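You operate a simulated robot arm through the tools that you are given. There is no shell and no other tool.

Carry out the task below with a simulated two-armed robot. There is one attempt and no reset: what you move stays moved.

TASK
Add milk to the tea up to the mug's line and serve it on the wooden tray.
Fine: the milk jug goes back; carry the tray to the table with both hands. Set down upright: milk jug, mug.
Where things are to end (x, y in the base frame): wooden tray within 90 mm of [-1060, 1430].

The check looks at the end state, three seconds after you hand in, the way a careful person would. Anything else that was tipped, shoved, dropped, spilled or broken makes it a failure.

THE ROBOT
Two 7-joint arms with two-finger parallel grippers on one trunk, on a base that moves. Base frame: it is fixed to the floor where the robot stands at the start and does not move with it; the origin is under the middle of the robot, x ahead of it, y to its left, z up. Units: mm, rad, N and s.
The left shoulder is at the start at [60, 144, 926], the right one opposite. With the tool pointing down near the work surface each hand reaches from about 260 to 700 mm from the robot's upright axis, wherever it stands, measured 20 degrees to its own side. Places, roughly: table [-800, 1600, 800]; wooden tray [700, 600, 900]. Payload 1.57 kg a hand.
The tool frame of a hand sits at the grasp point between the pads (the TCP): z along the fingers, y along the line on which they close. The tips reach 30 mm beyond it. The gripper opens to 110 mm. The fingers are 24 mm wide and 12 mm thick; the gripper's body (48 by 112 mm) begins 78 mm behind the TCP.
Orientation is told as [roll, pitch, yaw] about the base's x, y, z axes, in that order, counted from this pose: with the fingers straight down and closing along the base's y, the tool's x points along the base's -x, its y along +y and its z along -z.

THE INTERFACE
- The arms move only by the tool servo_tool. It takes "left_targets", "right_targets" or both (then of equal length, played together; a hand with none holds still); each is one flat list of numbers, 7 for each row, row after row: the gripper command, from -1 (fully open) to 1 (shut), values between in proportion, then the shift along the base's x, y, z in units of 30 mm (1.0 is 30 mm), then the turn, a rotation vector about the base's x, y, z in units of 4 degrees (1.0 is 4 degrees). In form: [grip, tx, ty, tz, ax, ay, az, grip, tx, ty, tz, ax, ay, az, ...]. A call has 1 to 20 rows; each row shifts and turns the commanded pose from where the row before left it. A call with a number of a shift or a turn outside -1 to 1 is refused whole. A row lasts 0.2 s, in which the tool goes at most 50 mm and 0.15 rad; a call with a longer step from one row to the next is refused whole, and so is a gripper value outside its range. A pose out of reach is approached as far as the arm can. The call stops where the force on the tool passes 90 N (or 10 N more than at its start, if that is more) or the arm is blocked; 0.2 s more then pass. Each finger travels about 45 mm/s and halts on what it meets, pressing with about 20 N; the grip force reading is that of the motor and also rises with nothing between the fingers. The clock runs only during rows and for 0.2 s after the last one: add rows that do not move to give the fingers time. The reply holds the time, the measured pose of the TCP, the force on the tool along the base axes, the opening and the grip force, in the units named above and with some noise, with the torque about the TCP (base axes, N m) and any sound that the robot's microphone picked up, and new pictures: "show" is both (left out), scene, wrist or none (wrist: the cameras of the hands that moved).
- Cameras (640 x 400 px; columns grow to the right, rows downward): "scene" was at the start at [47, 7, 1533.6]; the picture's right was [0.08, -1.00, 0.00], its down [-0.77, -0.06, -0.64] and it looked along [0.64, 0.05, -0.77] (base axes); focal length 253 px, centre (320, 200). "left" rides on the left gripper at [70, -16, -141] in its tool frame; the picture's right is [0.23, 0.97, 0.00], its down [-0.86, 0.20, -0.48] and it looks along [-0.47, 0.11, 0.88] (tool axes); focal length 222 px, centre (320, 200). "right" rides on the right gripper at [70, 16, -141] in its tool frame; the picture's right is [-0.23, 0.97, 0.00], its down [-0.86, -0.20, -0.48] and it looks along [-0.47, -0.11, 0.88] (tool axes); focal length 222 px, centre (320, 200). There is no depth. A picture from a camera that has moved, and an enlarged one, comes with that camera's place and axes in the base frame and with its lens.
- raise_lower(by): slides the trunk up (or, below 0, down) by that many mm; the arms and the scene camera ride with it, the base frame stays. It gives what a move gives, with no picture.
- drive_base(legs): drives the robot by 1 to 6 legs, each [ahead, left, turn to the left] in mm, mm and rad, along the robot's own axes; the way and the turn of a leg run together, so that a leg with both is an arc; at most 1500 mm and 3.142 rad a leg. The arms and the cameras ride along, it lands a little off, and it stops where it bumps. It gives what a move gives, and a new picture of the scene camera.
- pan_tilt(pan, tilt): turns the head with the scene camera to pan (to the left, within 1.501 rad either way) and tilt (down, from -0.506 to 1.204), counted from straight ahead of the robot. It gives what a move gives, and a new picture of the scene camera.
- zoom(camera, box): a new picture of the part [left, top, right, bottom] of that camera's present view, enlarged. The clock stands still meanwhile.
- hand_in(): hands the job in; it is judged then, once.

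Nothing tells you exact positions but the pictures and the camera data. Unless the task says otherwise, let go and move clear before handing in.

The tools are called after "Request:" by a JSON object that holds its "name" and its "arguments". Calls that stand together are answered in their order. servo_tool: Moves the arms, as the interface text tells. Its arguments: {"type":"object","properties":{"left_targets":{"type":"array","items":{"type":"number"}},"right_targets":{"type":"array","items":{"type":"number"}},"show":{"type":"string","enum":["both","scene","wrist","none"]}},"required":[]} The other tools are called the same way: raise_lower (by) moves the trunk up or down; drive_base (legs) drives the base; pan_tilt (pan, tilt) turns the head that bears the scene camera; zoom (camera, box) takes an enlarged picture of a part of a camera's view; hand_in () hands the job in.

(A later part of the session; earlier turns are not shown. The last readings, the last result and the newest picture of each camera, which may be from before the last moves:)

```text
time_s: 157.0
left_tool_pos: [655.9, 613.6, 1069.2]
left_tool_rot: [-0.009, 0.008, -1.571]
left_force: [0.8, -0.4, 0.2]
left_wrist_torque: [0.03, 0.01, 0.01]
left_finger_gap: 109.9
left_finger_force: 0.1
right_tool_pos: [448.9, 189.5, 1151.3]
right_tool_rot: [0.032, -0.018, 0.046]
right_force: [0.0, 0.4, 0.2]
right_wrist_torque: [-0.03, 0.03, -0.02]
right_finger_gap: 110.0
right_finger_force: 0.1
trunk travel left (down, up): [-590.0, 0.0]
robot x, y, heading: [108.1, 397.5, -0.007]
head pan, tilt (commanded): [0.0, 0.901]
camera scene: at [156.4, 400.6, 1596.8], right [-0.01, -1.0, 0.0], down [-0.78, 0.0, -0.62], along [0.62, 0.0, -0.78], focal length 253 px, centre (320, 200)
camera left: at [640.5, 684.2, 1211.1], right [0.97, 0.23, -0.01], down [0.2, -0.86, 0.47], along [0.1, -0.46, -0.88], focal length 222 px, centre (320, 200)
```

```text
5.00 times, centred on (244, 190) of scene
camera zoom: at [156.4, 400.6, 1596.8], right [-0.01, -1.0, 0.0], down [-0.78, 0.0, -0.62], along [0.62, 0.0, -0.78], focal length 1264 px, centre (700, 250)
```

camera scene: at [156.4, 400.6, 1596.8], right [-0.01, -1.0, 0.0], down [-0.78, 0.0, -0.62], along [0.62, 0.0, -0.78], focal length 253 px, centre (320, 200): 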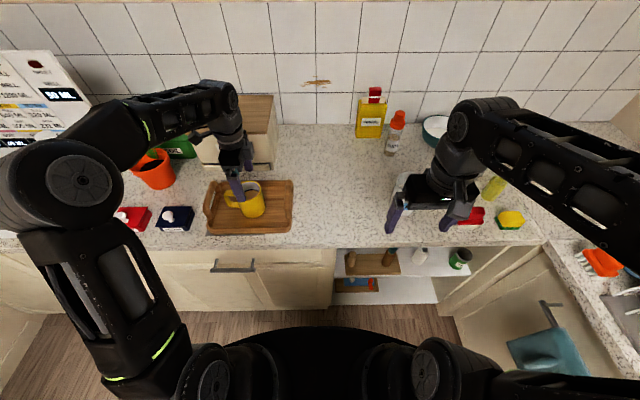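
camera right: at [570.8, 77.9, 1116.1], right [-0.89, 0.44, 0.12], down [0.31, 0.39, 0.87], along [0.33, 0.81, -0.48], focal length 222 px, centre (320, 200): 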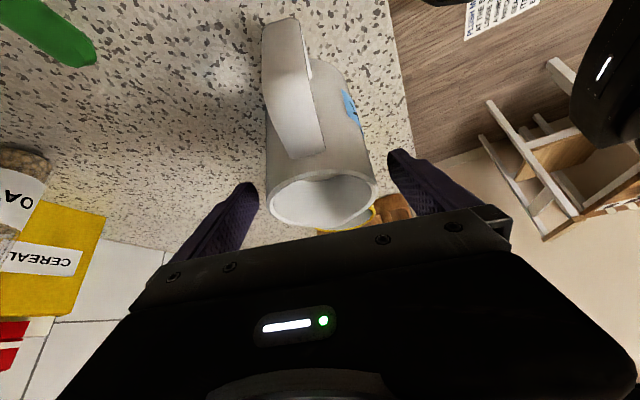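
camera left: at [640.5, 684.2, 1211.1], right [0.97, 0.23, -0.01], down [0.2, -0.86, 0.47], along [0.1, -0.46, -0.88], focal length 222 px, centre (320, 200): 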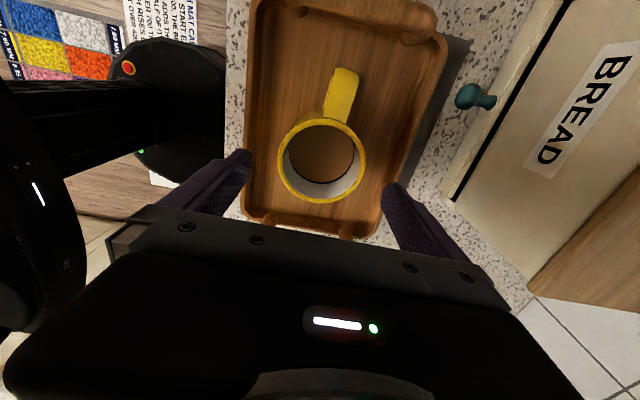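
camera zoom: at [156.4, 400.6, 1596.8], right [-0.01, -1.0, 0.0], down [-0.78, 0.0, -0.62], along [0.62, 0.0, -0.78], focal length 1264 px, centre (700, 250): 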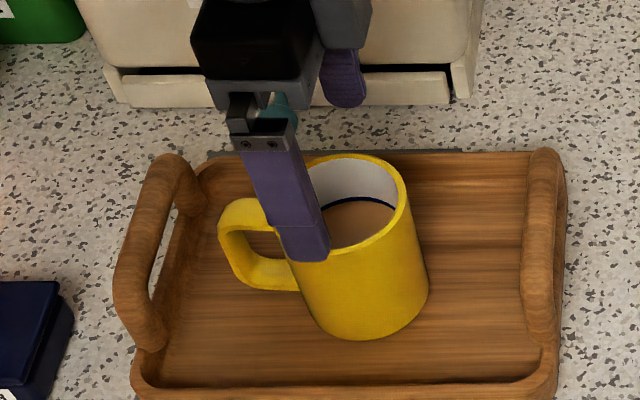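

The mug stands upright near the tray's middle, level still at the line. Now I centre the robot on the tray: drive left about 220 mm with both hands high.

Request:
{"name": "drive_base", "arguments": {"legs": [[0, 220, 0]]}}

Request:
{"name": "servo_tool", "arguments": {"left_targets": [-1, 0, -0.15, 0.2, 0, 0, 1, -1, 0, -0.15, 0.2, 0, 0, 1, -1, 0, -0.15, 0.2, 0, 0, 1, -1, 0, -0.15, 0.2, 0, 0, 1, -1, 0, -0.15, 0, 0, 0, 1, -1, 0, -0.15, 0, 0, 0, 1, -1, 0, -0.15, 0, 0, 0, 1, -1, 0, -0.15, 0, 0, 0, 1, -1, 0, -0.15, 0, 0, 0, 1, -1, 0, -0.15, 0, 0, 0, 1, -1, 0, -0.15, 0, 0, 0, 1, -1, 0, -0.15, 0, 0, 0, 1, -1, 0, -0.15, 0, 0, 0, 1, -1, 0, -0.15, 0, 0, 0, 1, -1, 0, -0.15, 0, 0, 0, 1, -1, 0, -0.15, 0, 0, 0, 1, -1, 0, -0.15, 0, 0, 0, 1, -1, 0, -0.15, 0, 0, 0, 1, -1, 0, -0.15, 0, 0, 0, 1, -1, 0, -0.15, 0, 0, 0, 1], "show": "both"}}

```text
time_s: 158.7
left_tool_pos: [659.2, 832.5, 1068.7]
left_tool_rot: [-0.009, 0.003, -1.575]
left_force: [0.8, -0.3, -0.6]
left_wrist_torque: [-0.01, -0.01, -0.02]
left_finger_gap: 110.0
left_finger_force: 0.1
right_tool_pos: [448.9, 408.0, 1151.9]
right_tool_rot: [0.03, -0.016, 0.043]
right_force: [-0.7, 0.1, 0.3]
right_wrist_torque: [-0.03, 0.01, -0.02]
right_finger_gap: 110.1
right_finger_force: 0.0
trunk travel left (down, up): [-590.0, 0.0]
robot x, y, heading: [111.2, 619.8, -0.011]
head pan, tilt (commanded): [0.0, 0.901]
camera scene: at [158.2, 620.3, 1596.8], right [-0.01, -1.0, 0.0], down [-0.78, 0.01, -0.62], along [0.62, -0.01, -0.78], focal length 253 px, centre (320, 200)
```

scene: 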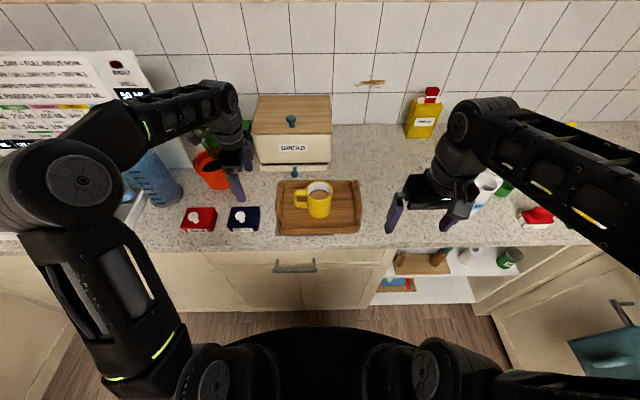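

```text
time_s: 162.9
left_tool_pos: [659.5, 741.9, 1092.9]
left_tool_rot: [-0.008, 0.006, -0.179]
left_force: [0.2, 0.0, 0.0]
left_wrist_torque: [0.0, 0.01, 0.0]
left_finger_gap: 109.9
left_finger_force: 0.0
right_tool_pos: [448.8, 406.8, 1151.2]
right_tool_rot: [0.032, -0.015, 0.042]
right_force: [0.1, 0.6, 1.0]
right_wrist_torque: [0.05, -0.03, 0.01]
right_finger_gap: 110.2
right_finger_force: 0.0
trunk travel left (down, up): [-590.0, 0.0]
robot x, y, heading: [110.2, 619.3, -0.011]
head pan, tilt (commanded): [0.0, 0.901]
camera scene: at [158.3, 618.7, 1596.8], right [-0.01, -1.0, 0.0], down [-0.78, 0.01, -0.62], along [0.62, -0.01, -0.78], focal length 253 px, centre (320, 200)
camera left: at [587.7, 738.5, 1234.3], right [-0.05, 1.0, -0.01], down [0.88, 0.05, 0.47], along [0.47, 0.02, -0.88], focal length 222 px, centre (320, 200)
```

scene: 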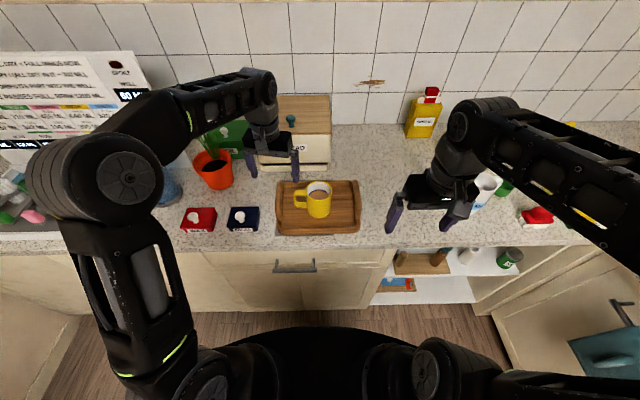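
left: 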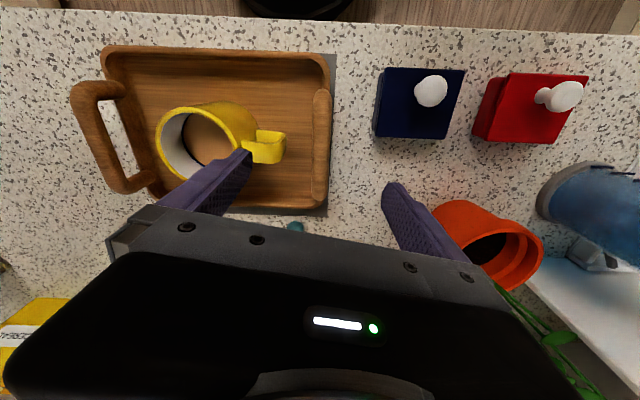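

From above, the left handle bar is at y ≈ 742, x 600–725. I straighten the left hand's yaw and bring the right hand above the right handle bar near y ≈ 500.

Request:
{"name": "servo_tool", "arguments": {"left_targets": [0, 0, 0, 0, 0, 0, 0.857, 0, 0, 0, 0, 0, 0, 0.857, 0, 0, 0, 0, 0, 0, 0.857, 0, 0, 0, 0, 0, 0, 0, 0, 0, 0, 0, 0, 0, 0, 0, 0, 0, 0, 0, 0, 0, 0, 0, 0, 0, 0, 0, 0, 0, 0, 0, 0, 0, 0, 0, 0, 0, 0, 0, 0, 0, 0, 0, 0, 0, 0, 0, 0, 0], "right_targets": [0, 0.703, 0.31, -0.187, -0.046, 0.0215, -0.06, 0, 0.703, 0.31, -0.187, -0.046, 0.0215, -0.06, 0, 0.703, 0.31, -0.187, -0.046, 0.0215, -0.06, 0, 0.703, 0.31, -0.187, -0.046, 0.0215, -0.06, 0, 0.703, 0.31, -0.187, -0.046, 0.0215, -0.06, 0, 0.703, 0.31, -0.187, -0.046, 0.0215, -0.06, 0, 0.703, 0.31, -0.187, -0.046, 0.0215, -0.06, 0, 0.703, 0.31, -0.187, -0.046, 0.0215, -0.06, 0, 0.703, 0.31, -0.187, -0.046, 0.0215, -0.06, 0, 0.703, 0.31, -0.187, -0.046, 0.0215, -0.06], "show": "both"}}

Request:
{"name": "zoom", "arguments": {"camera": "scene", "box": [240, 130, 400, 230]}}

```text
time_s: 165.1
left_tool_pos: [659.4, 741.1, 1091.7]
left_tool_rot: [-0.008, 0.006, -0.001]
left_force: [0.2, 0.3, -0.3]
left_wrist_torque: [0.0, 0.01, 0.0]
left_finger_gap: 55.0
left_finger_force: 0.2
right_tool_pos: [662.0, 501.3, 1096.0]
right_tool_rot: [0.001, 0.0, 0.0]
right_force: [-0.5, -0.2, 1.1]
right_wrist_torque: [-0.01, 0.0, 0.01]
right_finger_gap: 55.1
right_finger_force: 0.0
trunk travel left (down, up): [-590.0, 0.0]
robot x, y, heading: [112.6, 619.5, -0.007]
head pan, tilt (commanded): [0.0, 0.901]
camera scene: at [159.1, 619.2, 1596.8], right [-0.01, -1.0, 0.0], down [-0.78, 0.01, -0.62], along [0.62, -0.01, -0.78], focal length 253 px, centre (320, 200)
camera right: at [591.8, 515.8, 1237.7], right [0.23, 0.97, 0.0], down [0.85, -0.2, 0.48], along [0.47, -0.11, -0.88], focal length 222 px, centre (320, 200)
camera left: at [589.9, 726.7, 1234.3], right [-0.23, 0.97, -0.01], down [0.86, 0.2, 0.47], along [0.46, 0.1, -0.88], focal length 222 px, centre (320, 200)
```

scene: 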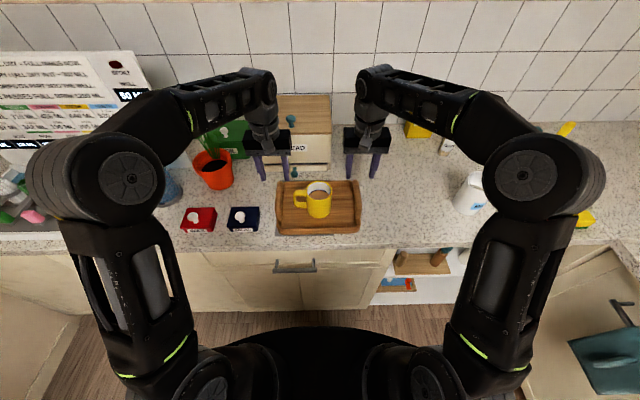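
right: 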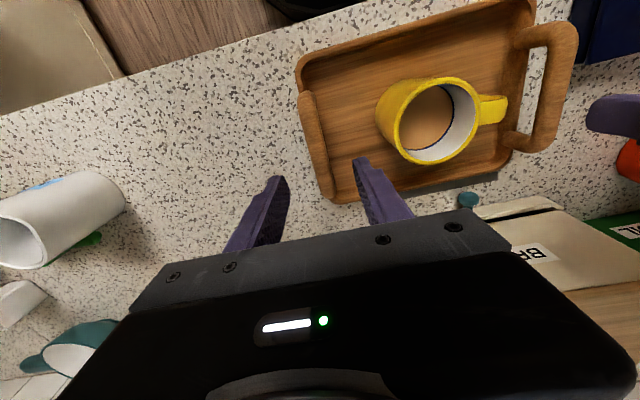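
left: 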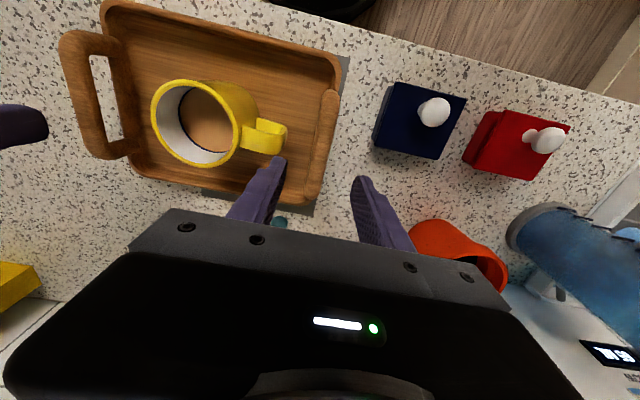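

```text
4.00 times, centred on (320, 180) of scene
camera zoom: at [159.1, 619.2, 1596.8], right [-0.01, -1.0, 0.0], down [-0.78, 0.01, -0.62], along [0.62, -0.01, -0.78], focal length 1011 px, centre (320, 280)
```

zoom: 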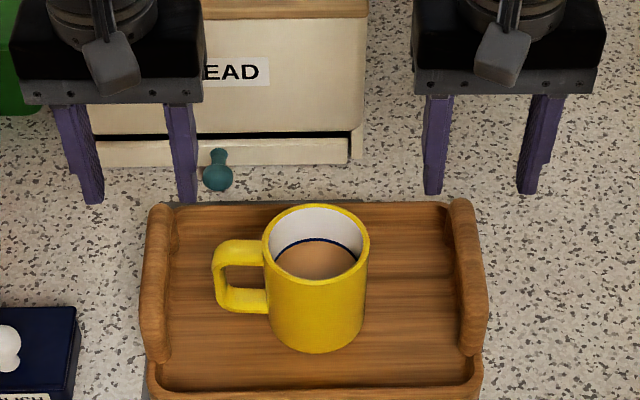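

Both hands hover above the bars. I zoom each wrist view to measure the bars' exact y positions.

Request:
{"name": "zoom", "arguments": {"camera": "right", "box": [256, 70, 416, 220]}}

Request:
{"name": "zoom", "arguments": {"camera": "left", "box": [224, 70, 384, 220]}}

```text
2.67 times, centred on (336, 145) of right
camera zoom: at [591.8, 515.8, 1237.7], right [0.23, 0.97, 0.0], down [0.85, -0.2, 0.48], along [0.47, -0.11, -0.88], focal length 592 px, centre (277, 347)
```

zoom: 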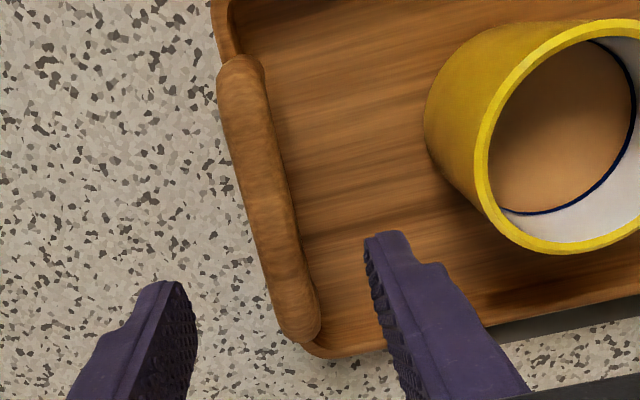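

```text
2.67 times, centred on (304, 145) of left
camera zoom: at [589.9, 726.7, 1234.3], right [-0.23, 0.97, -0.01], down [0.86, 0.2, 0.47], along [0.46, 0.1, -0.88], focal length 592 px, centre (363, 347)
```

zoom: 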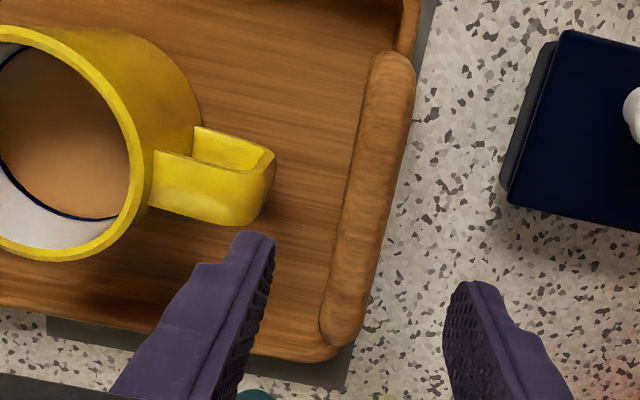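

Bars: left at y ≈ 743, right at y ≈ 497, both centred at x ≈ 661; the mug's handle comes close to the left inner finger, so I keep the fingers only about 38 mm open. I lower both hands together to z ≈ 1010 first and check.

Request:
{"name": "servo_tool", "arguments": {"left_targets": [0.31, 0.03, 0.08, 0, 0, 0, 0, 0.31, 0, 0, 0, 0, 0, 0, 0.31, 0, 0, -0.45, 0, 0, 0, 0.31, 0, 0, -0.45, 0, 0, 0, 0.31, 0, 0, -0.45, 0, 0, 0, 0.31, 0, 0, -0.45, 0, 0, 0, 0.31, 0, 0, -0.45, 0, 0, 0, 0.31, 0, 0, -0.45, 0, 0, 0], "right_targets": [0.31, 0, -0.143, 0, 0, 0, 0, 0.31, 0, 0, 0, 0, 0, 0, 0.31, 0, 0, -0.475, 0, 0, 0, 0.31, 0, 0, -0.475, 0, 0, 0, 0.31, 0, 0, -0.475, 0, 0, 0, 0.31, 0, 0, -0.475, 0, 0, 0, 0.31, 0, 0, -0.475, 0, 0, 0, 0.31, 0, 0, -0.475, 0, 0, 0], "show": "both"}}

Request:
{"name": "zoom", "arguments": {"camera": "right", "box": [256, 70, 416, 220]}}

Request:
{"name": "zoom", "arguments": {"camera": "left", "box": [224, 70, 384, 220]}}

Request:
{"name": "zoom", "arguments": {"camera": "scene", "box": [240, 130, 400, 230]}}

```text
time_s: 166.9
left_tool_pos: [659.2, 745.3, 1010.7]
left_tool_rot: [-0.009, 0.007, -0.001]
left_force: [-0.3, -0.1, -0.7]
left_wrist_torque: [0.01, -0.03, 0.01]
left_finger_gap: 38.2
left_finger_force: 0.0
right_tool_pos: [660.5, 495.0, 1010.0]
right_tool_rot: [-0.001, 0.0, -0.001]
right_force: [0.5, -0.1, -1.1]
right_wrist_torque: [-0.03, 0.02, -0.02]
right_finger_gap: 37.9
right_finger_force: 0.0
trunk travel left (down, up): [-590.0, 0.0]
robot x, y, heading: [115.3, 620.6, -0.008]
head pan, tilt (commanded): [0.0, 0.901]
camera scene: at [158.7, 618.8, 1596.8], right [-0.01, -1.0, 0.0], down [-0.78, 0.01, -0.62], along [0.62, -0.01, -0.78], focal length 253 px, centre (320, 200)
camera right: at [590.1, 511.1, 1151.1], right [0.23, 0.97, 0.0], down [0.86, -0.2, 0.48], along [0.47, -0.11, -0.88], focal length 222 px, centre (320, 200)
camera left: at [590.0, 729.0, 1153.5], right [-0.23, 0.97, -0.01], down [0.86, 0.2, 0.47], along [0.46, 0.1, -0.88], focal length 222 px, centre (320, 200)
```

scene: 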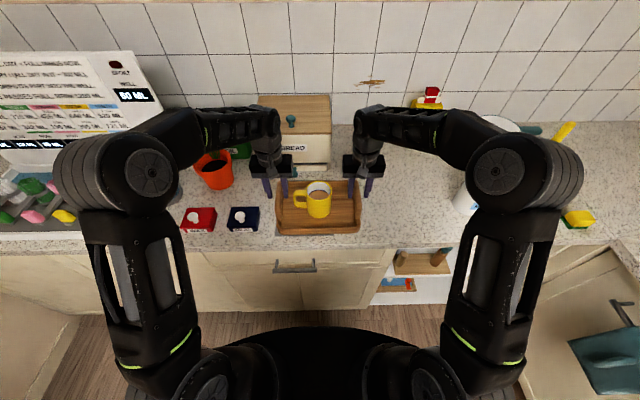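
right: 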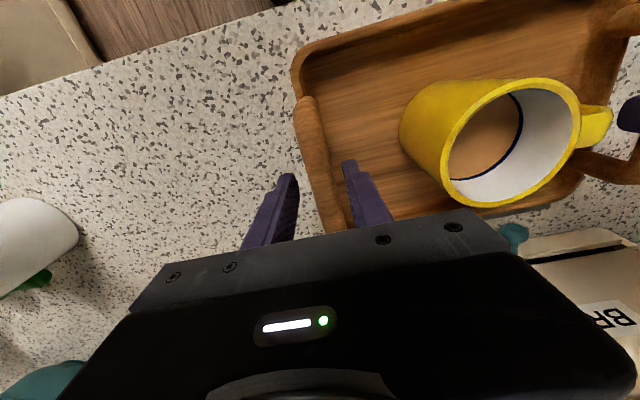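
left: 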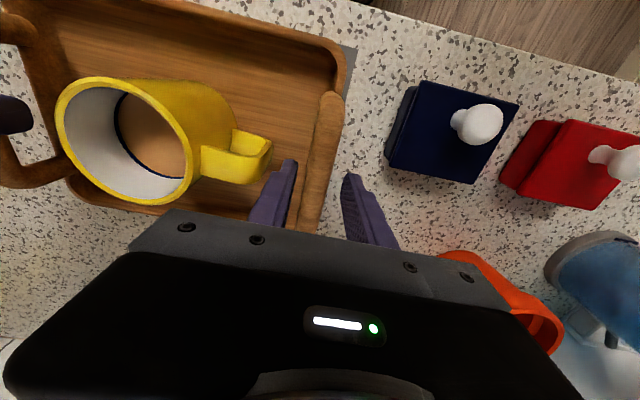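

```text
2.67 times, centred on (336, 145) of right
camera zoom: at [590.1, 511.1, 1151.1], right [0.23, 0.97, 0.0], down [0.86, -0.2, 0.48], along [0.47, -0.11, -0.88], focal length 592 px, centre (277, 347)
```

zoom: 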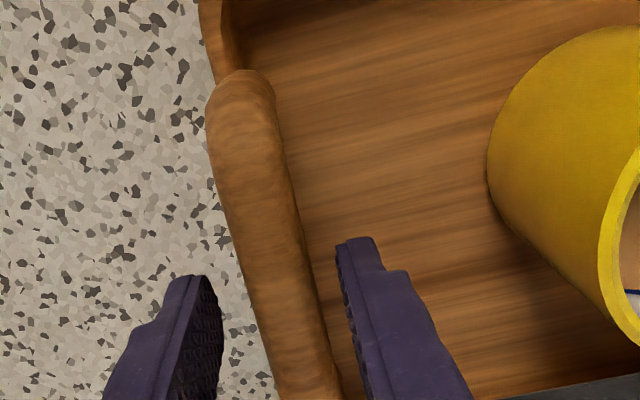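

```text
2.67 times, centred on (304, 145) of left
camera zoom: at [590.0, 729.0, 1153.5], right [-0.23, 0.97, -0.01], down [0.86, 0.2, 0.47], along [0.46, 0.1, -0.88], focal length 592 px, centre (363, 347)
```

zoom: 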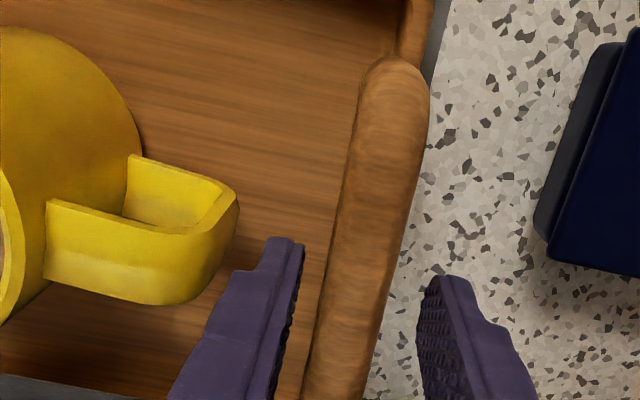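

```text
4.00 times, centred on (320, 180) of scene
camera zoom: at [158.7, 618.8, 1596.8], right [-0.01, -1.0, 0.0], down [-0.78, 0.01, -0.62], along [0.62, -0.01, -0.78], focal length 1011 px, centre (320, 280)
```

zoom: 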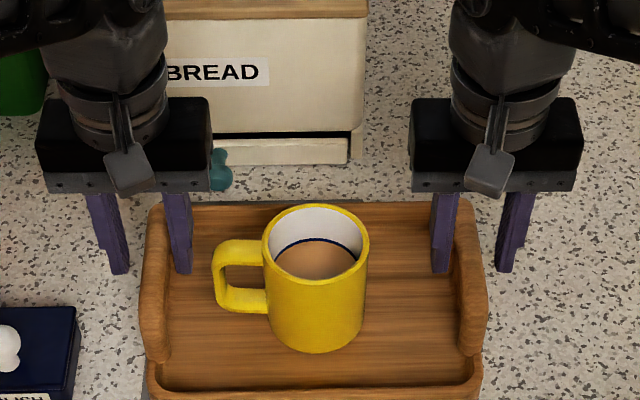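

Both bars are centred between the fingers, and the mug's handle has about 13 mm clearance. I lower the last 35 mm.

Request:
{"name": "servo_tool", "arguments": {"left_targets": [0.31, 0, 0, -0.3, 0, 0, 0, 0.31, 0, 0, -0.3, 0, 0, 0, 0.31, 0, 0, -0.3, 0, 0, 0, 0.31, 0, 0, -0.27, 0, 0, 0], "right_targets": [0.31, 0, 0.03, -0.3, 0, 0, 0, 0.31, 0, 0, -0.3, 0, 0, 0, 0.31, 0, 0, -0.3, 0, 0, 0, 0.31, 0, 0, -0.27, 0, 0, 0], "show": "both"}}

Request:
{"name": "zoom", "arguments": {"camera": "scene", "box": [240, 140, 400, 240]}}

```text
time_s: 167.9
left_tool_pos: [659.6, 742.9, 977.8]
left_tool_rot: [-0.008, 0.005, -0.002]
left_force: [0.6, -0.6, -0.3]
left_wrist_torque: [0.02, -0.01, 0.03]
left_finger_gap: 38.1
left_finger_force: 0.1
right_tool_pos: [660.4, 495.8, 975.0]
right_tool_rot: [0.0, -0.001, 0.001]
right_force: [-0.3, -0.5, -0.3]
right_wrist_torque: [0.0, 0.01, 0.0]
right_finger_gap: 37.9
right_finger_force: 0.1
trunk travel left (down, up): [-590.0, 0.0]
robot x, y, heading: [111.3, 616.2, -0.009]
head pan, tilt (commanded): [0.0, 0.901]
camera scene: at [158.4, 618.8, 1596.8], right [-0.01, -1.0, 0.0], down [-0.78, 0.01, -0.62], along [0.62, -0.01, -0.78], focal length 253 px, centre (320, 200)
camera right: at [589.5, 512.7, 1116.5], right [0.23, 0.97, 0.0], down [0.86, -0.2, 0.48], along [0.47, -0.11, -0.88], focal length 222 px, centre (320, 200)
camera left: at [589.8, 728.9, 1119.3], right [-0.23, 0.97, -0.01], down [0.86, 0.2, 0.47], along [0.46, 0.1, -0.88], focal length 222 px, centre (320, 200)
```

scene: 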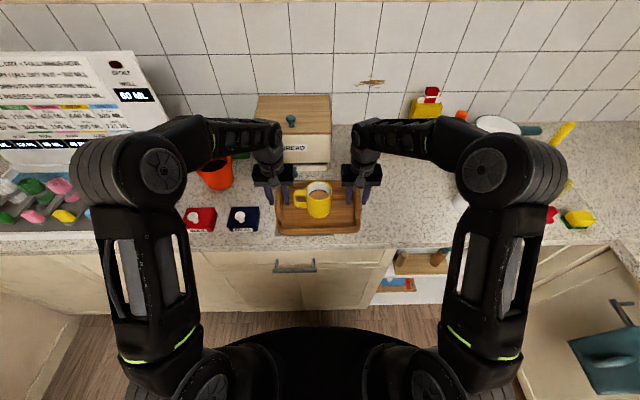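
right: 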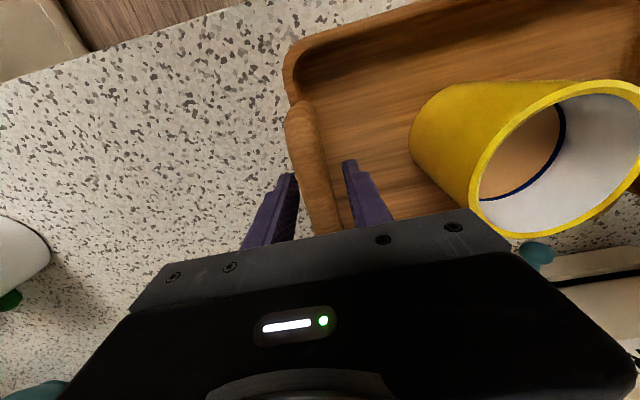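
left: 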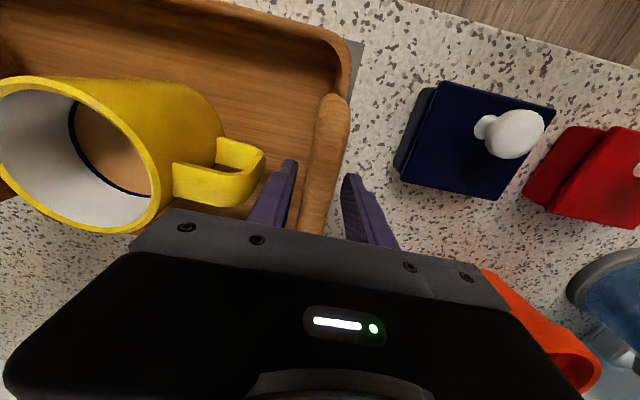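

```text
4.00 times, centred on (320, 190) of scene
camera zoom: at [158.4, 618.8, 1596.8], right [-0.01, -1.0, 0.0], down [-0.78, 0.01, -0.62], along [0.62, -0.01, -0.78], focal length 1011 px, centre (320, 240)
```

zoom: 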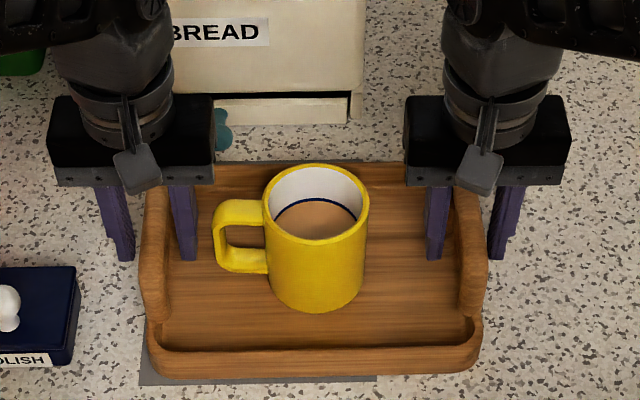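

The bars are between the pads on both sides. I close both grippers.

Request:
{"name": "servo_tool", "arguments": {"left_targets": [0.6, 0, 0, 0, 0, 0, 0, 1, 0, 0, 0, 0, 0, 0, 1, 0, 0, 0, 0, 0, 0, 1, 0, 0, 0, 0, 0, 0, 1, 0, 0, 0, 0, 0, 0], "right_targets": [0.6, 0, 0, 0, 0, 0, 0, 1, 0, 0, 0, 0, 0, 0, 1, 0, 0, 0, 0, 0, 0, 1, 0, 0, 0, 0, 0, 0, 1, 0, 0, 0, 0, 0, 0], "show": "both"}}

Request:
{"name": "zoom", "arguments": {"camera": "scene", "box": [240, 140, 400, 240]}}

```text
time_s: 169.1
left_tool_pos: [660.2, 741.9, 978.7]
left_tool_rot: [-0.01, 0.004, -0.003]
left_force: [3.4, -17.2, -0.4]
left_wrist_torque: [0.34, 0.16, 0.53]
left_finger_gap: 20.1
left_finger_force: 19.7
right_tool_pos: [659.8, 498.1, 974.7]
right_tool_rot: [0.002, 0.001, 0.003]
right_force: [-4.9, 15.5, -0.5]
right_wrist_torque: [-0.29, -0.22, 0.52]
right_finger_gap: 19.8
right_finger_force: 19.7
trunk travel left (down, up): [-590.0, 0.0]
robot x, y, heading: [110.1, 620.0, -0.01]
head pan, tilt (commanded): [0.0, 0.901]
camera scene: at [158.6, 618.7, 1596.7], right [-0.01, -1.0, 0.0], down [-0.78, 0.01, -0.62], along [0.62, -0.01, -0.78], focal length 253 px, centre (320, 200)
camera right: at [589.3, 513.7, 1116.6], right [0.23, 0.97, 0.0], down [0.86, -0.2, 0.48], along [0.47, -0.11, -0.88], focal length 222 px, centre (320, 200)
camera left: at [589.8, 727.8, 1119.6], right [-0.23, 0.97, -0.01], down [0.86, 0.2, 0.47], along [0.46, 0.1, -0.88], focal length 222 px, centre (320, 200)
```

scene: 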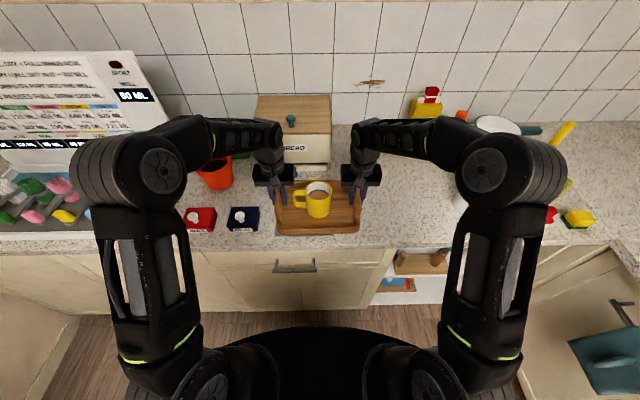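
right: 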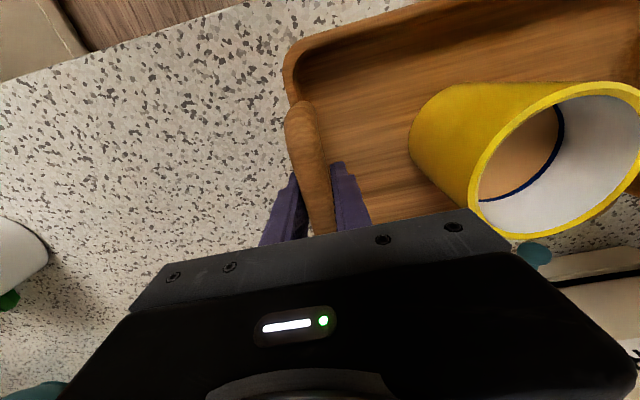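
left: 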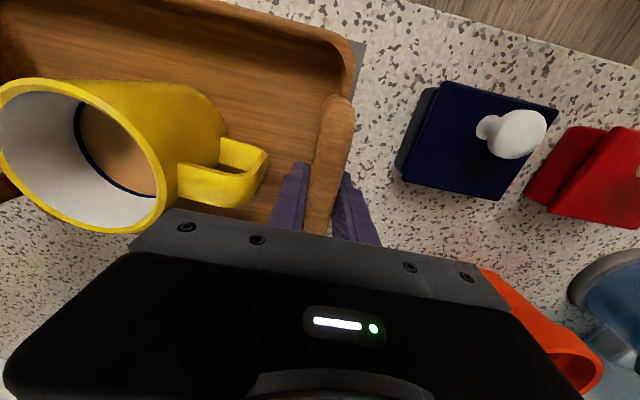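

```text
4.00 times, centred on (320, 190) of scene
camera zoom: at [158.6, 618.7, 1596.7], right [-0.01, -1.0, 0.0], down [-0.78, 0.01, -0.62], along [0.62, -0.01, -0.78], focal length 1011 px, centre (320, 240)
```

zoom: 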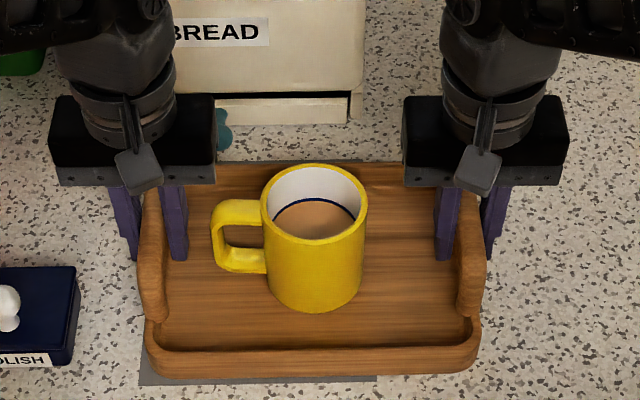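

Both handles are gripped at 20 mm. The hands pull slightly apart (about 16 N), so I relax them inward by 2–3 mm before lifting.

Request:
{"name": "servo_tool", "arguments": {"left_targets": [1, -0.02, -0.07, 0, 0, 0, 0, 1, 0, 0, 0, 0, 0, 0], "right_targets": [1, 0.02, 0.07, 0, 0, 0, 0, 1, 0, 0, 0, 0, 0, 0], "show": "none"}}

```text
time_s: 169.7
left_tool_pos: [659.8, 743.7, 978.1]
left_tool_rot: [-0.008, 0.003, 0.0]
left_force: [6.8, -7.5, 0.1]
left_wrist_torque: [0.26, 0.29, 0.53]
left_finger_gap: 20.2
left_finger_force: 19.9
right_tool_pos: [660.2, 498.3, 974.1]
right_tool_rot: [-0.001, 0.002, 0.0]
right_force: [-6.6, 8.3, -0.6]
right_wrist_torque: [-0.14, -0.14, 0.5]
right_finger_gap: 20.1
right_finger_force: 20.3
trunk travel left (down, up): [-590.0, 0.0]
robot x, y, heading: [111.3, 623.3, -0.009]
head pan, tilt (commanded): [0.0, 0.901]
```

Request:
{"name": "servo_tool", "arguments": {"left_targets": [1, 0.05, -0.06, 0, 0, 0, 0, 1, 0, 0, 0, 0, 0, 0], "right_targets": [1, -0.05, 0.06, 0, 0, 0, 0, 1, 0, 0, 0, 0, 0, 0], "show": "none"}}

```text
time_s: 170.3
left_tool_pos: [659.6, 741.5, 976.5]
left_tool_rot: [-0.006, 0.007, 0.002]
left_force: [-2.3, 6.9, 10.7]
left_wrist_torque: [0.06, 0.33, 0.45]
left_finger_gap: 20.0
left_finger_force: 20.1
right_tool_pos: [658.2, 498.1, 975.9]
right_tool_rot: [-0.003, -0.001, -0.004]
right_force: [-0.1, -7.6, -0.5]
right_wrist_torque: [0.16, -0.19, 0.38]
right_finger_gap: 20.0
right_finger_force: 20.1
trunk travel left (down, up): [-590.0, 0.0]
robot x, y, heading: [113.1, 617.2, -0.013]
head pan, tilt (commanded): [0.0, 0.901]
```

Request:
{"name": "servo_tool", "arguments": {"left_targets": [1, 0, 0.03, 0, 0, 0, 0, 1, 0, 0, 0, 0, 0, 0, 1, 0, 0, 0, 0, 0, 0], "right_targets": [1, 0, -0.03, 0, 0, 0, 0, 1, 0, 0, 0, 0, 0, 0, 1, 0, 0, 0, 0, 0, 0], "show": "none"}}

```text
time_s: 171.1
left_tool_pos: [660.3, 742.4, 977.1]
left_tool_rot: [-0.008, 0.002, -0.001]
left_force: [-4.1, 14.6, 12.0]
left_wrist_torque: [0.11, 0.29, 0.37]
left_finger_gap: 19.9
left_finger_force: 20.0
right_tool_pos: [658.0, 498.0, 974.3]
right_tool_rot: [-0.004, 0.0, -0.002]
right_force: [0.3, -14.5, -0.4]
right_wrist_torque: [0.26, -0.09, 0.32]
right_finger_gap: 19.7
right_finger_force: 20.2
trunk travel left (down, up): [-590.0, 0.0]
robot x, y, heading: [112.1, 621.0, -0.006]
head pan, tilt (commanded): [0.0, 0.901]
```

The forces are still settling; I wait without moving and read again.

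Request:
{"name": "servo_tool", "arguments": {"left_targets": [1, 0, 0, 0, 0, 0, 0, 1, 0, 0, 0, 0, 0, 0, 1, 0, 0, 0, 0, 0, 0], "right_targets": [1, 0, 0, 0, 0, 0, 0, 1, 0, 0, 0, 0, 0, 0, 1, 0, 0, 0, 0, 0, 0], "show": "none"}}

```text
time_s: 171.9
left_tool_pos: [659.9, 742.8, 977.3]
left_tool_rot: [-0.006, 0.004, 0.001]
left_force: [-2.9, 21.3, 10.3]
left_wrist_torque: [-0.01, -0.13, 0.25]
left_finger_gap: 20.0
left_finger_force: 19.9
right_tool_pos: [658.5, 498.1, 974.9]
right_tool_rot: [-0.002, -0.002, -0.001]
right_force: [-1.6, -21.5, -0.3]
right_wrist_torque: [0.39, -0.24, 0.29]
right_finger_gap: 19.8
right_finger_force: 20.2
trunk travel left (down, up): [-590.0, 0.0]
robot x, y, heading: [113.8, 619.1, -0.01]
head pan, tilt (commanded): [0.0, 0.901]
```

Request:
{"name": "servo_tool", "arguments": {"left_targets": [1, 0, 0.05, 0, 0, 0, 0, 1, 0, 0, 0, 0, 0, 0, 1, 0, 0, 0, 0, 0, 0], "right_targets": [1, 0, -0.05, 0, 0, 0, 0, 1, 0, 0, 0, 0, 0, 0, 1, 0, 0, 0, 0, 0, 0], "show": "none"}}

Request:
{"name": "servo_tool", "arguments": {"left_targets": [1, 0, 0, 0, 0, 0, 0, 1, 0, 0, 0, 0, 0, 0, 1, 0, 0, 0, 0, 0, 0], "right_targets": [1, 0, 0, 0, 0, 0, 0, 1, 0, 0, 0, 0, 0, 0, 1, 0, 0, 0, 0, 0, 0], "show": "none"}}

```text
time_s: 172.7
left_tool_pos: [659.2, 740.8, 976.7]
left_tool_rot: [-0.007, 0.002, 0.002]
left_force: [0.3, 14.1, 13.0]
left_wrist_torque: [0.02, 0.03, 0.29]
left_finger_gap: 19.7
left_finger_force: 20.1
right_tool_pos: [658.0, 497.8, 975.5]
right_tool_rot: [-0.001, 0.001, 0.0]
right_force: [-3.4, -12.7, -0.6]
right_wrist_torque: [0.12, 0.16, 0.31]
right_finger_gap: 19.9
right_finger_force: 20.4
trunk travel left (down, up): [-590.0, 0.0]
robot x, y, heading: [110.9, 618.6, -0.013]
head pan, tilt (commanded): [0.0, 0.901]
```

```text
time_s: 173.5
left_tool_pos: [659.3, 742.4, 977.2]
left_tool_rot: [-0.008, 0.002, 0.001]
left_force: [2.6, 8.7, 14.0]
left_wrist_torque: [0.03, -0.03, 0.39]
left_finger_gap: 19.7
left_finger_force: 20.2
right_tool_pos: [658.5, 498.4, 975.3]
right_tool_rot: [0.001, 0.001, 0.001]
right_force: [-5.0, -8.3, -0.2]
right_wrist_torque: [0.02, 0.24, 0.3]
right_finger_gap: 19.8
right_finger_force: 19.9
trunk travel left (down, up): [-590.0, 0.0]
robot x, y, heading: [111.3, 616.7, -0.018]
head pan, tilt (commanded): [0.0, 0.901]
```

The side forces are settling toward zero. I start the lift: both hands up together, slowly, 12 mm.

Request:
{"name": "servo_tool", "arguments": {"left_targets": [1, 0, 0, 0.1, 0, 0, 0, 1, 0, 0, 0.1, 0, 0, 0, 1, 0, 0, 0.1, 0, 0, 0, 1, 0, 0, 0.1, 0, 0, 0, 1, 0, 0, 0, 0, 0, 0], "right_targets": [1, 0, 0, 0.1, 0, 0, 0, 1, 0, 0, 0.1, 0, 0, 0, 1, 0, 0, 0.1, 0, 0, 0, 1, 0, 0, 0.1, 0, 0, 0, 1, 0, 0, 0, 0, 0, 0], "show": "both"}}

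Request:
{"name": "zoom", "arguments": {"camera": "scene", "box": [240, 140, 400, 240]}}

```text
time_s: 174.7
left_tool_pos: [661.8, 741.8, 989.0]
left_tool_rot: [-0.01, 0.007, 0.0]
left_force: [2.7, 6.6, -4.6]
left_wrist_torque: [0.06, 0.46, 0.29]
left_finger_gap: 19.8
left_finger_force: 20.0
right_tool_pos: [661.6, 499.1, 987.2]
right_tool_rot: [0.0, 0.0, 0.001]
right_force: [-3.2, -7.0, -3.7]
right_wrist_torque: [0.13, -0.52, 0.38]
right_finger_gap: 19.8
right_finger_force: 19.9
trunk travel left (down, up): [-590.0, 0.0]
robot x, y, heading: [112.2, 619.9, -0.008]
head pan, tilt (commanded): [0.0, 0.901]
camera scene: at [159.2, 618.9, 1596.7], right [-0.01, -1.0, 0.0], down [-0.78, 0.01, -0.62], along [0.62, -0.01, -0.78], focal length 253 px, centre (320, 200)
camera right: at [590.1, 514.0, 1128.6], right [0.23, 0.97, 0.0], down [0.85, -0.2, 0.48], along [0.47, -0.11, -0.88], focal length 222 px, centre (320, 200)
camera left: at [591.7, 727.0, 1130.6], right [-0.23, 0.97, -0.01], down [0.86, 0.2, 0.47], along [0.46, 0.1, -0.88], focal length 222 px, centre (320, 200)
```

scene: 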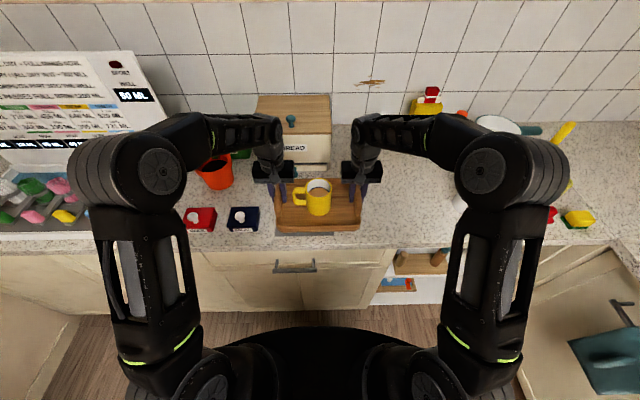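
right: 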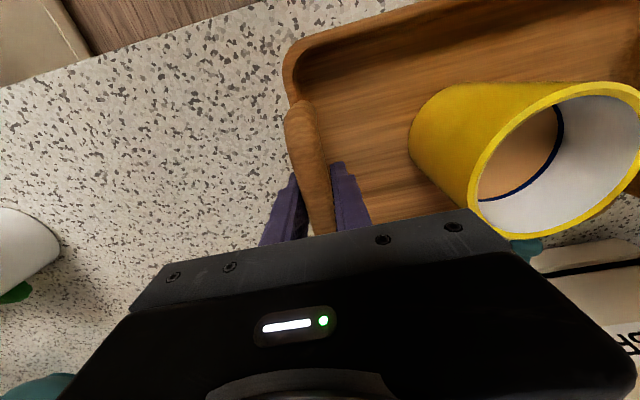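
left: 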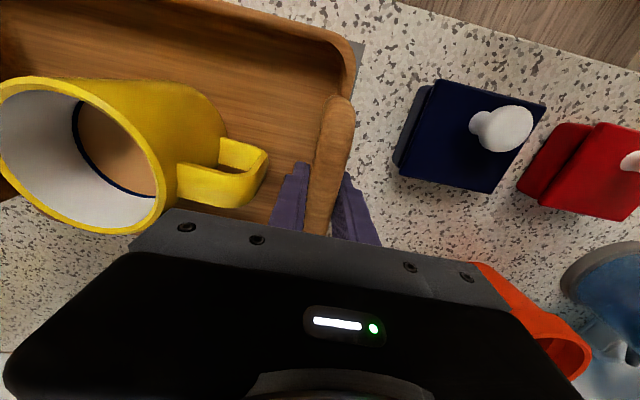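

```text
4.00 times, centred on (320, 190) of scene
camera zoom: at [159.2, 618.9, 1596.7], right [-0.01, -1.0, 0.0], down [-0.78, 0.01, -0.62], along [0.62, -0.01, -0.78], focal length 1011 px, centre (320, 240)
```

zoom: 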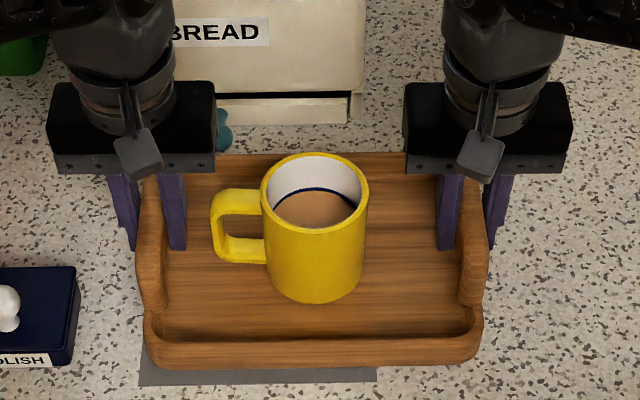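

The tray is off the counter and level, carrying about 4 N in each hand; the grey mat stays behind. I lift another 70 mm gently.

Request:
{"name": "servo_tool", "arguments": {"left_targets": [1, 0, 0, 0.2, 0, 0, 0, 1, 0, 0, 0.35, 0, 0, 0, 1, 0, 0, 0.35, 0, 0, 0, 1, 0, 0, 0.35, 0, 0, 0, 1, 0, 0, 0.35, 0, 0, 0, 1, 0, 0, 0.35, 0, 0, 0, 1, 0, 0, 0.3, 0, 0, 0, 1, 0, 0, 0.1, 0, 0, 0, 1, 0, 0, 0, 0, 0, 0], "right_targets": [1, 0, 0, 0.2, 0, 0, 0, 1, 0, 0, 0.35, 0, 0, 0, 1, 0, 0, 0.35, 0, 0, 0, 1, 0, 0, 0.35, 0, 0, 0, 1, 0, 0, 0.35, 0, 0, 0, 1, 0, 0, 0.35, 0, 0, 0, 1, 0, 0, 0.3, 0, 0, 0, 1, 0, 0, 0.1, 0, 0, 0, 1, 0, 0, 0, 0, 0, 0], "show": "both"}}

Request:
{"name": "zoom", "arguments": {"camera": "scene", "box": [240, 120, 400, 220]}}

```text
time_s: 176.7
left_tool_pos: [661.9, 742.1, 1058.8]
left_tool_rot: [-0.009, 0.004, -0.003]
left_force: [3.0, -5.2, -5.7]
left_wrist_torque: [0.37, -0.31, 0.3]
left_finger_gap: 19.7
left_finger_force: 20.3
right_tool_pos: [659.4, 499.0, 1059.1]
right_tool_rot: [0.001, 0.0, 0.001]
right_force: [-1.4, 5.2, -3.2]
right_wrist_torque: [-0.21, 0.34, 0.28]
right_finger_gap: 19.9
right_finger_force: 20.0
trunk travel left (down, up): [-590.0, 0.0]
robot x, y, heading: [113.0, 617.1, -0.007]
head pan, tilt (commanded): [0.0, 0.901]
camera scene: at [159.1, 618.8, 1596.8], right [-0.01, -1.0, 0.0], down [-0.78, 0.01, -0.62], along [0.62, -0.01, -0.78], focal length 253 px, centre (320, 200)
camera right: at [588.9, 514.1, 1199.5], right [0.23, 0.97, 0.0], down [0.86, -0.2, 0.48], along [0.47, -0.11, -0.88], focal length 222 px, centre (320, 200)
camera left: at [591.6, 727.5, 1201.1], right [-0.23, 0.97, -0.01], down [0.86, 0.2, 0.47], along [0.46, 0.1, -0.88], focal length 222 px, centre (320, 200)
```

scene: 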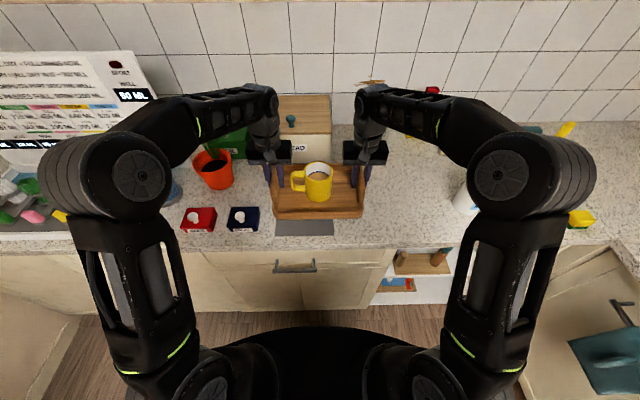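
right: 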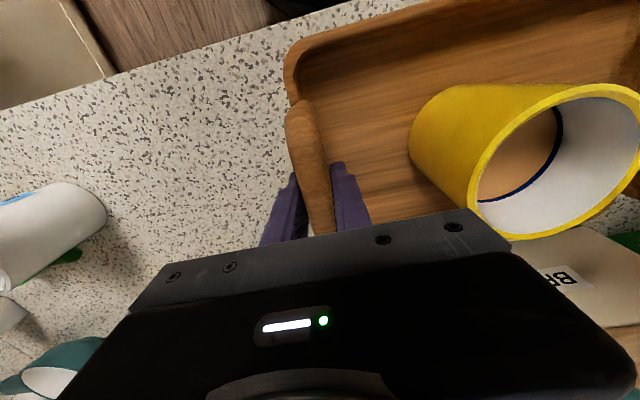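
left: 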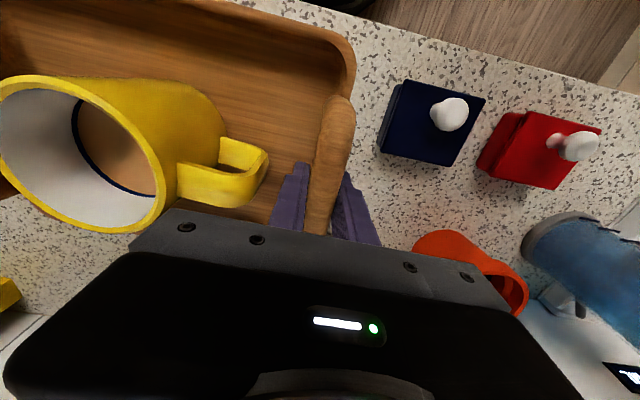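

```text
4.00 times, centred on (320, 170) of scene
camera zoom: at [159.1, 618.8, 1596.8], right [-0.01, -1.0, 0.0], down [-0.78, 0.01, -0.62], along [0.62, -0.01, -0.78], focal length 1011 px, centre (320, 320)
```

zoom: 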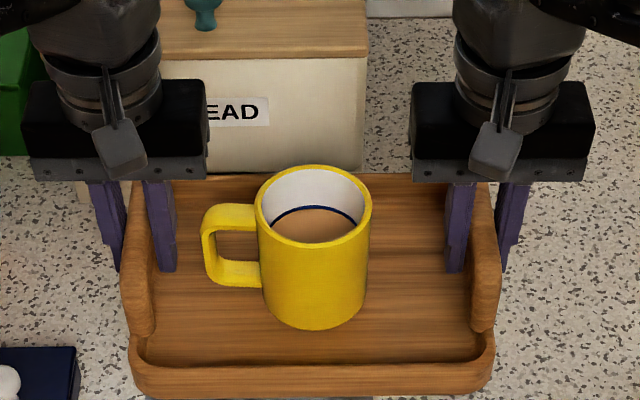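

The tray hangs level and the mug is steady. Before driving I raise it another 60 mm so it clears the WAX and POLISH boxes' knobs.

Request:
{"name": "servo_tool", "arguments": {"left_targets": [1, 0, 0, 0.2, 0, 0, 0, 1, 0, 0, 0.35, 0, 0, 0, 1, 0, 0, 0.35, 0, 0, 0, 1, 0, 0, 0.35, 0, 0, 0, 1, 0, 0, 0.35, 0, 0, 0, 1, 0, 0, 0.3, 0, 0, 0, 1, 0, 0, 0.1, 0, 0, 0, 1, 0, 0, 0, 0, 0, 0], "right_targets": [1, 0, 0, 0.2, 0, 0, 0, 1, 0, 0, 0.35, 0, 0, 0, 1, 0, 0, 0.35, 0, 0, 0, 1, 0, 0, 0.35, 0, 0, 0, 1, 0, 0, 0.35, 0, 0, 0, 1, 0, 0, 0.3, 0, 0, 0, 1, 0, 0, 0.1, 0, 0, 0, 1, 0, 0, 0, 0, 0, 0], "show": "wrist"}}

Request:
{"name": "zoom", "arguments": {"camera": "scene", "box": [140, 100, 400, 262]}}

```text
time_s: 178.5
left_tool_pos: [661.6, 742.6, 1118.9]
left_tool_rot: [-0.009, 0.006, -0.001]
left_force: [2.1, -5.6, -2.9]
left_wrist_torque: [0.19, -0.21, 0.2]
left_finger_gap: 19.9
left_finger_force: 20.1
right_tool_pos: [660.0, 498.9, 1117.8]
right_tool_rot: [0.001, 0.001, 0.0]
right_force: [-1.7, 5.5, -4.6]
right_wrist_torque: [-0.23, 0.19, 0.27]
right_finger_gap: 19.8
right_finger_force: 19.9
trunk travel left (down, up): [-590.0, 0.0]
robot x, y, heading: [115.4, 621.9, -0.008]
head pan, tilt (commanded): [0.0, 0.901]
camera right: at [589.3, 514.1, 1259.6], right [0.23, 0.97, 0.0], down [0.86, -0.2, 0.48], along [0.47, -0.11, -0.88], focal length 222 px, centre (320, 200)
camera left: at [591.9, 727.3, 1261.0], right [-0.23, 0.97, -0.01], down [0.86, 0.2, 0.47], along [0.46, 0.1, -0.88], focal length 222 px, centre (320, 200)
```

right: 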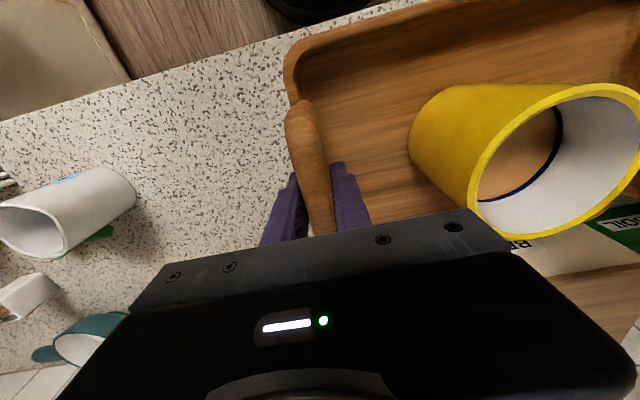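
left: 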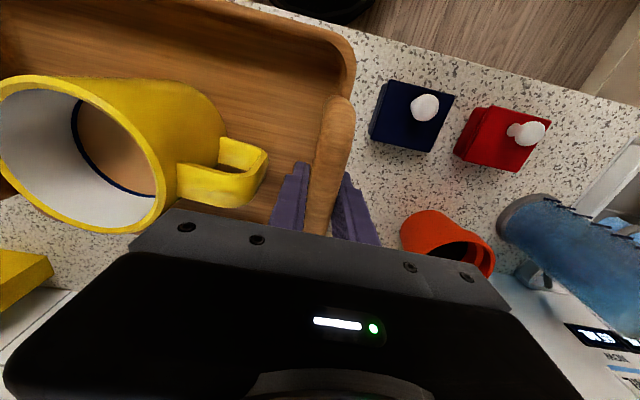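

```text
2.46 times, centred on (270, 181) of scene
camera zoom: at [159.0, 618.8, 1596.8], right [-0.01, -1.0, 0.0], down [-0.78, 0.01, -0.62], along [0.62, -0.01, -0.78], focal length 622 px, centre (443, 247)
```

zoom: 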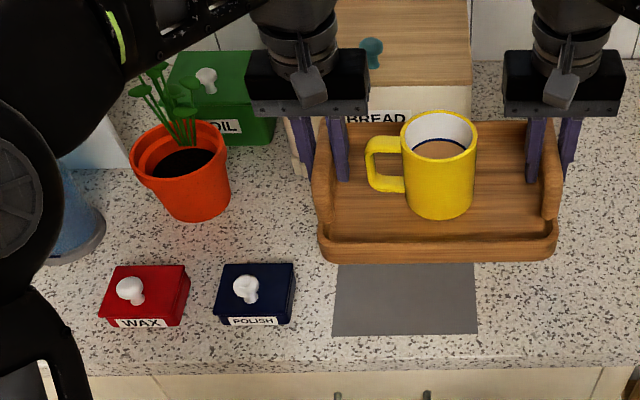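

The grip is unchanged and everything is level. I start driving: left and gradually back, keeping clear of the plush mat's corner.

Request:
{"name": "drive_base", "arguments": {"legs": [[-53, 142, 0], [-100, 170, 0], [-80, 55, 0]]}}

Request:
{"name": "zoom", "arguments": {"camera": "scene", "box": [140, 100, 400, 262]}}

```text
time_s: 181.8
left_tool_pos: [431.8, 1113.5, 1118.7]
left_tool_rot: [-0.008, 0.004, 0.003]
left_force: [1.7, -4.9, -4.6]
left_wrist_torque: [0.23, -0.04, 0.31]
left_finger_gap: 19.9
left_finger_force: 19.9
right_tool_pos: [430.0, 869.2, 1118.1]
right_tool_rot: [0.0, 0.0, 0.005]
right_force: [-3.6, 4.5, -3.1]
right_wrist_torque: [-0.22, -0.04, 0.27]
right_finger_gap: 20.0
right_finger_force: 20.0
trunk travel left (down, up): [-590.0, 0.0]
robot x, y, heading: [-118.6, 988.4, -0.003]
head pan, tilt (commanded): [0.0, 0.901]
camera scene: at [-71.7, 988.5, 1596.8], right [-0.01, -1.0, 0.0], down [-0.78, 0.0, -0.62], along [0.62, 0.0, -0.78], focal length 253 px, centre (320, 200)
```

scene: 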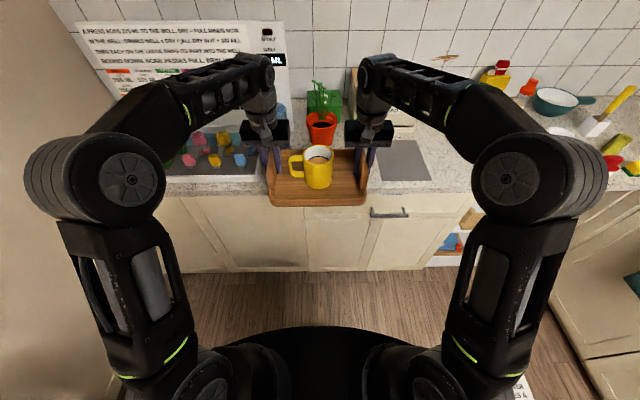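

```text
2.46 times, centred on (270, 181) of scene
camera zoom: at [-71.7, 988.5, 1596.8], right [-0.01, -1.0, 0.0], down [-0.78, 0.0, -0.62], along [0.62, 0.0, -0.78], focal length 622 px, centre (443, 247)
```

zoom: 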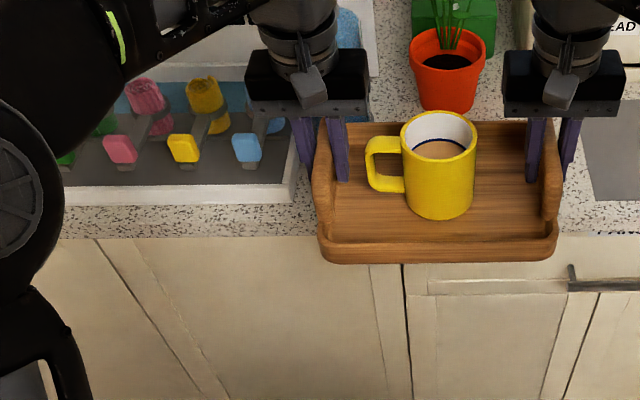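

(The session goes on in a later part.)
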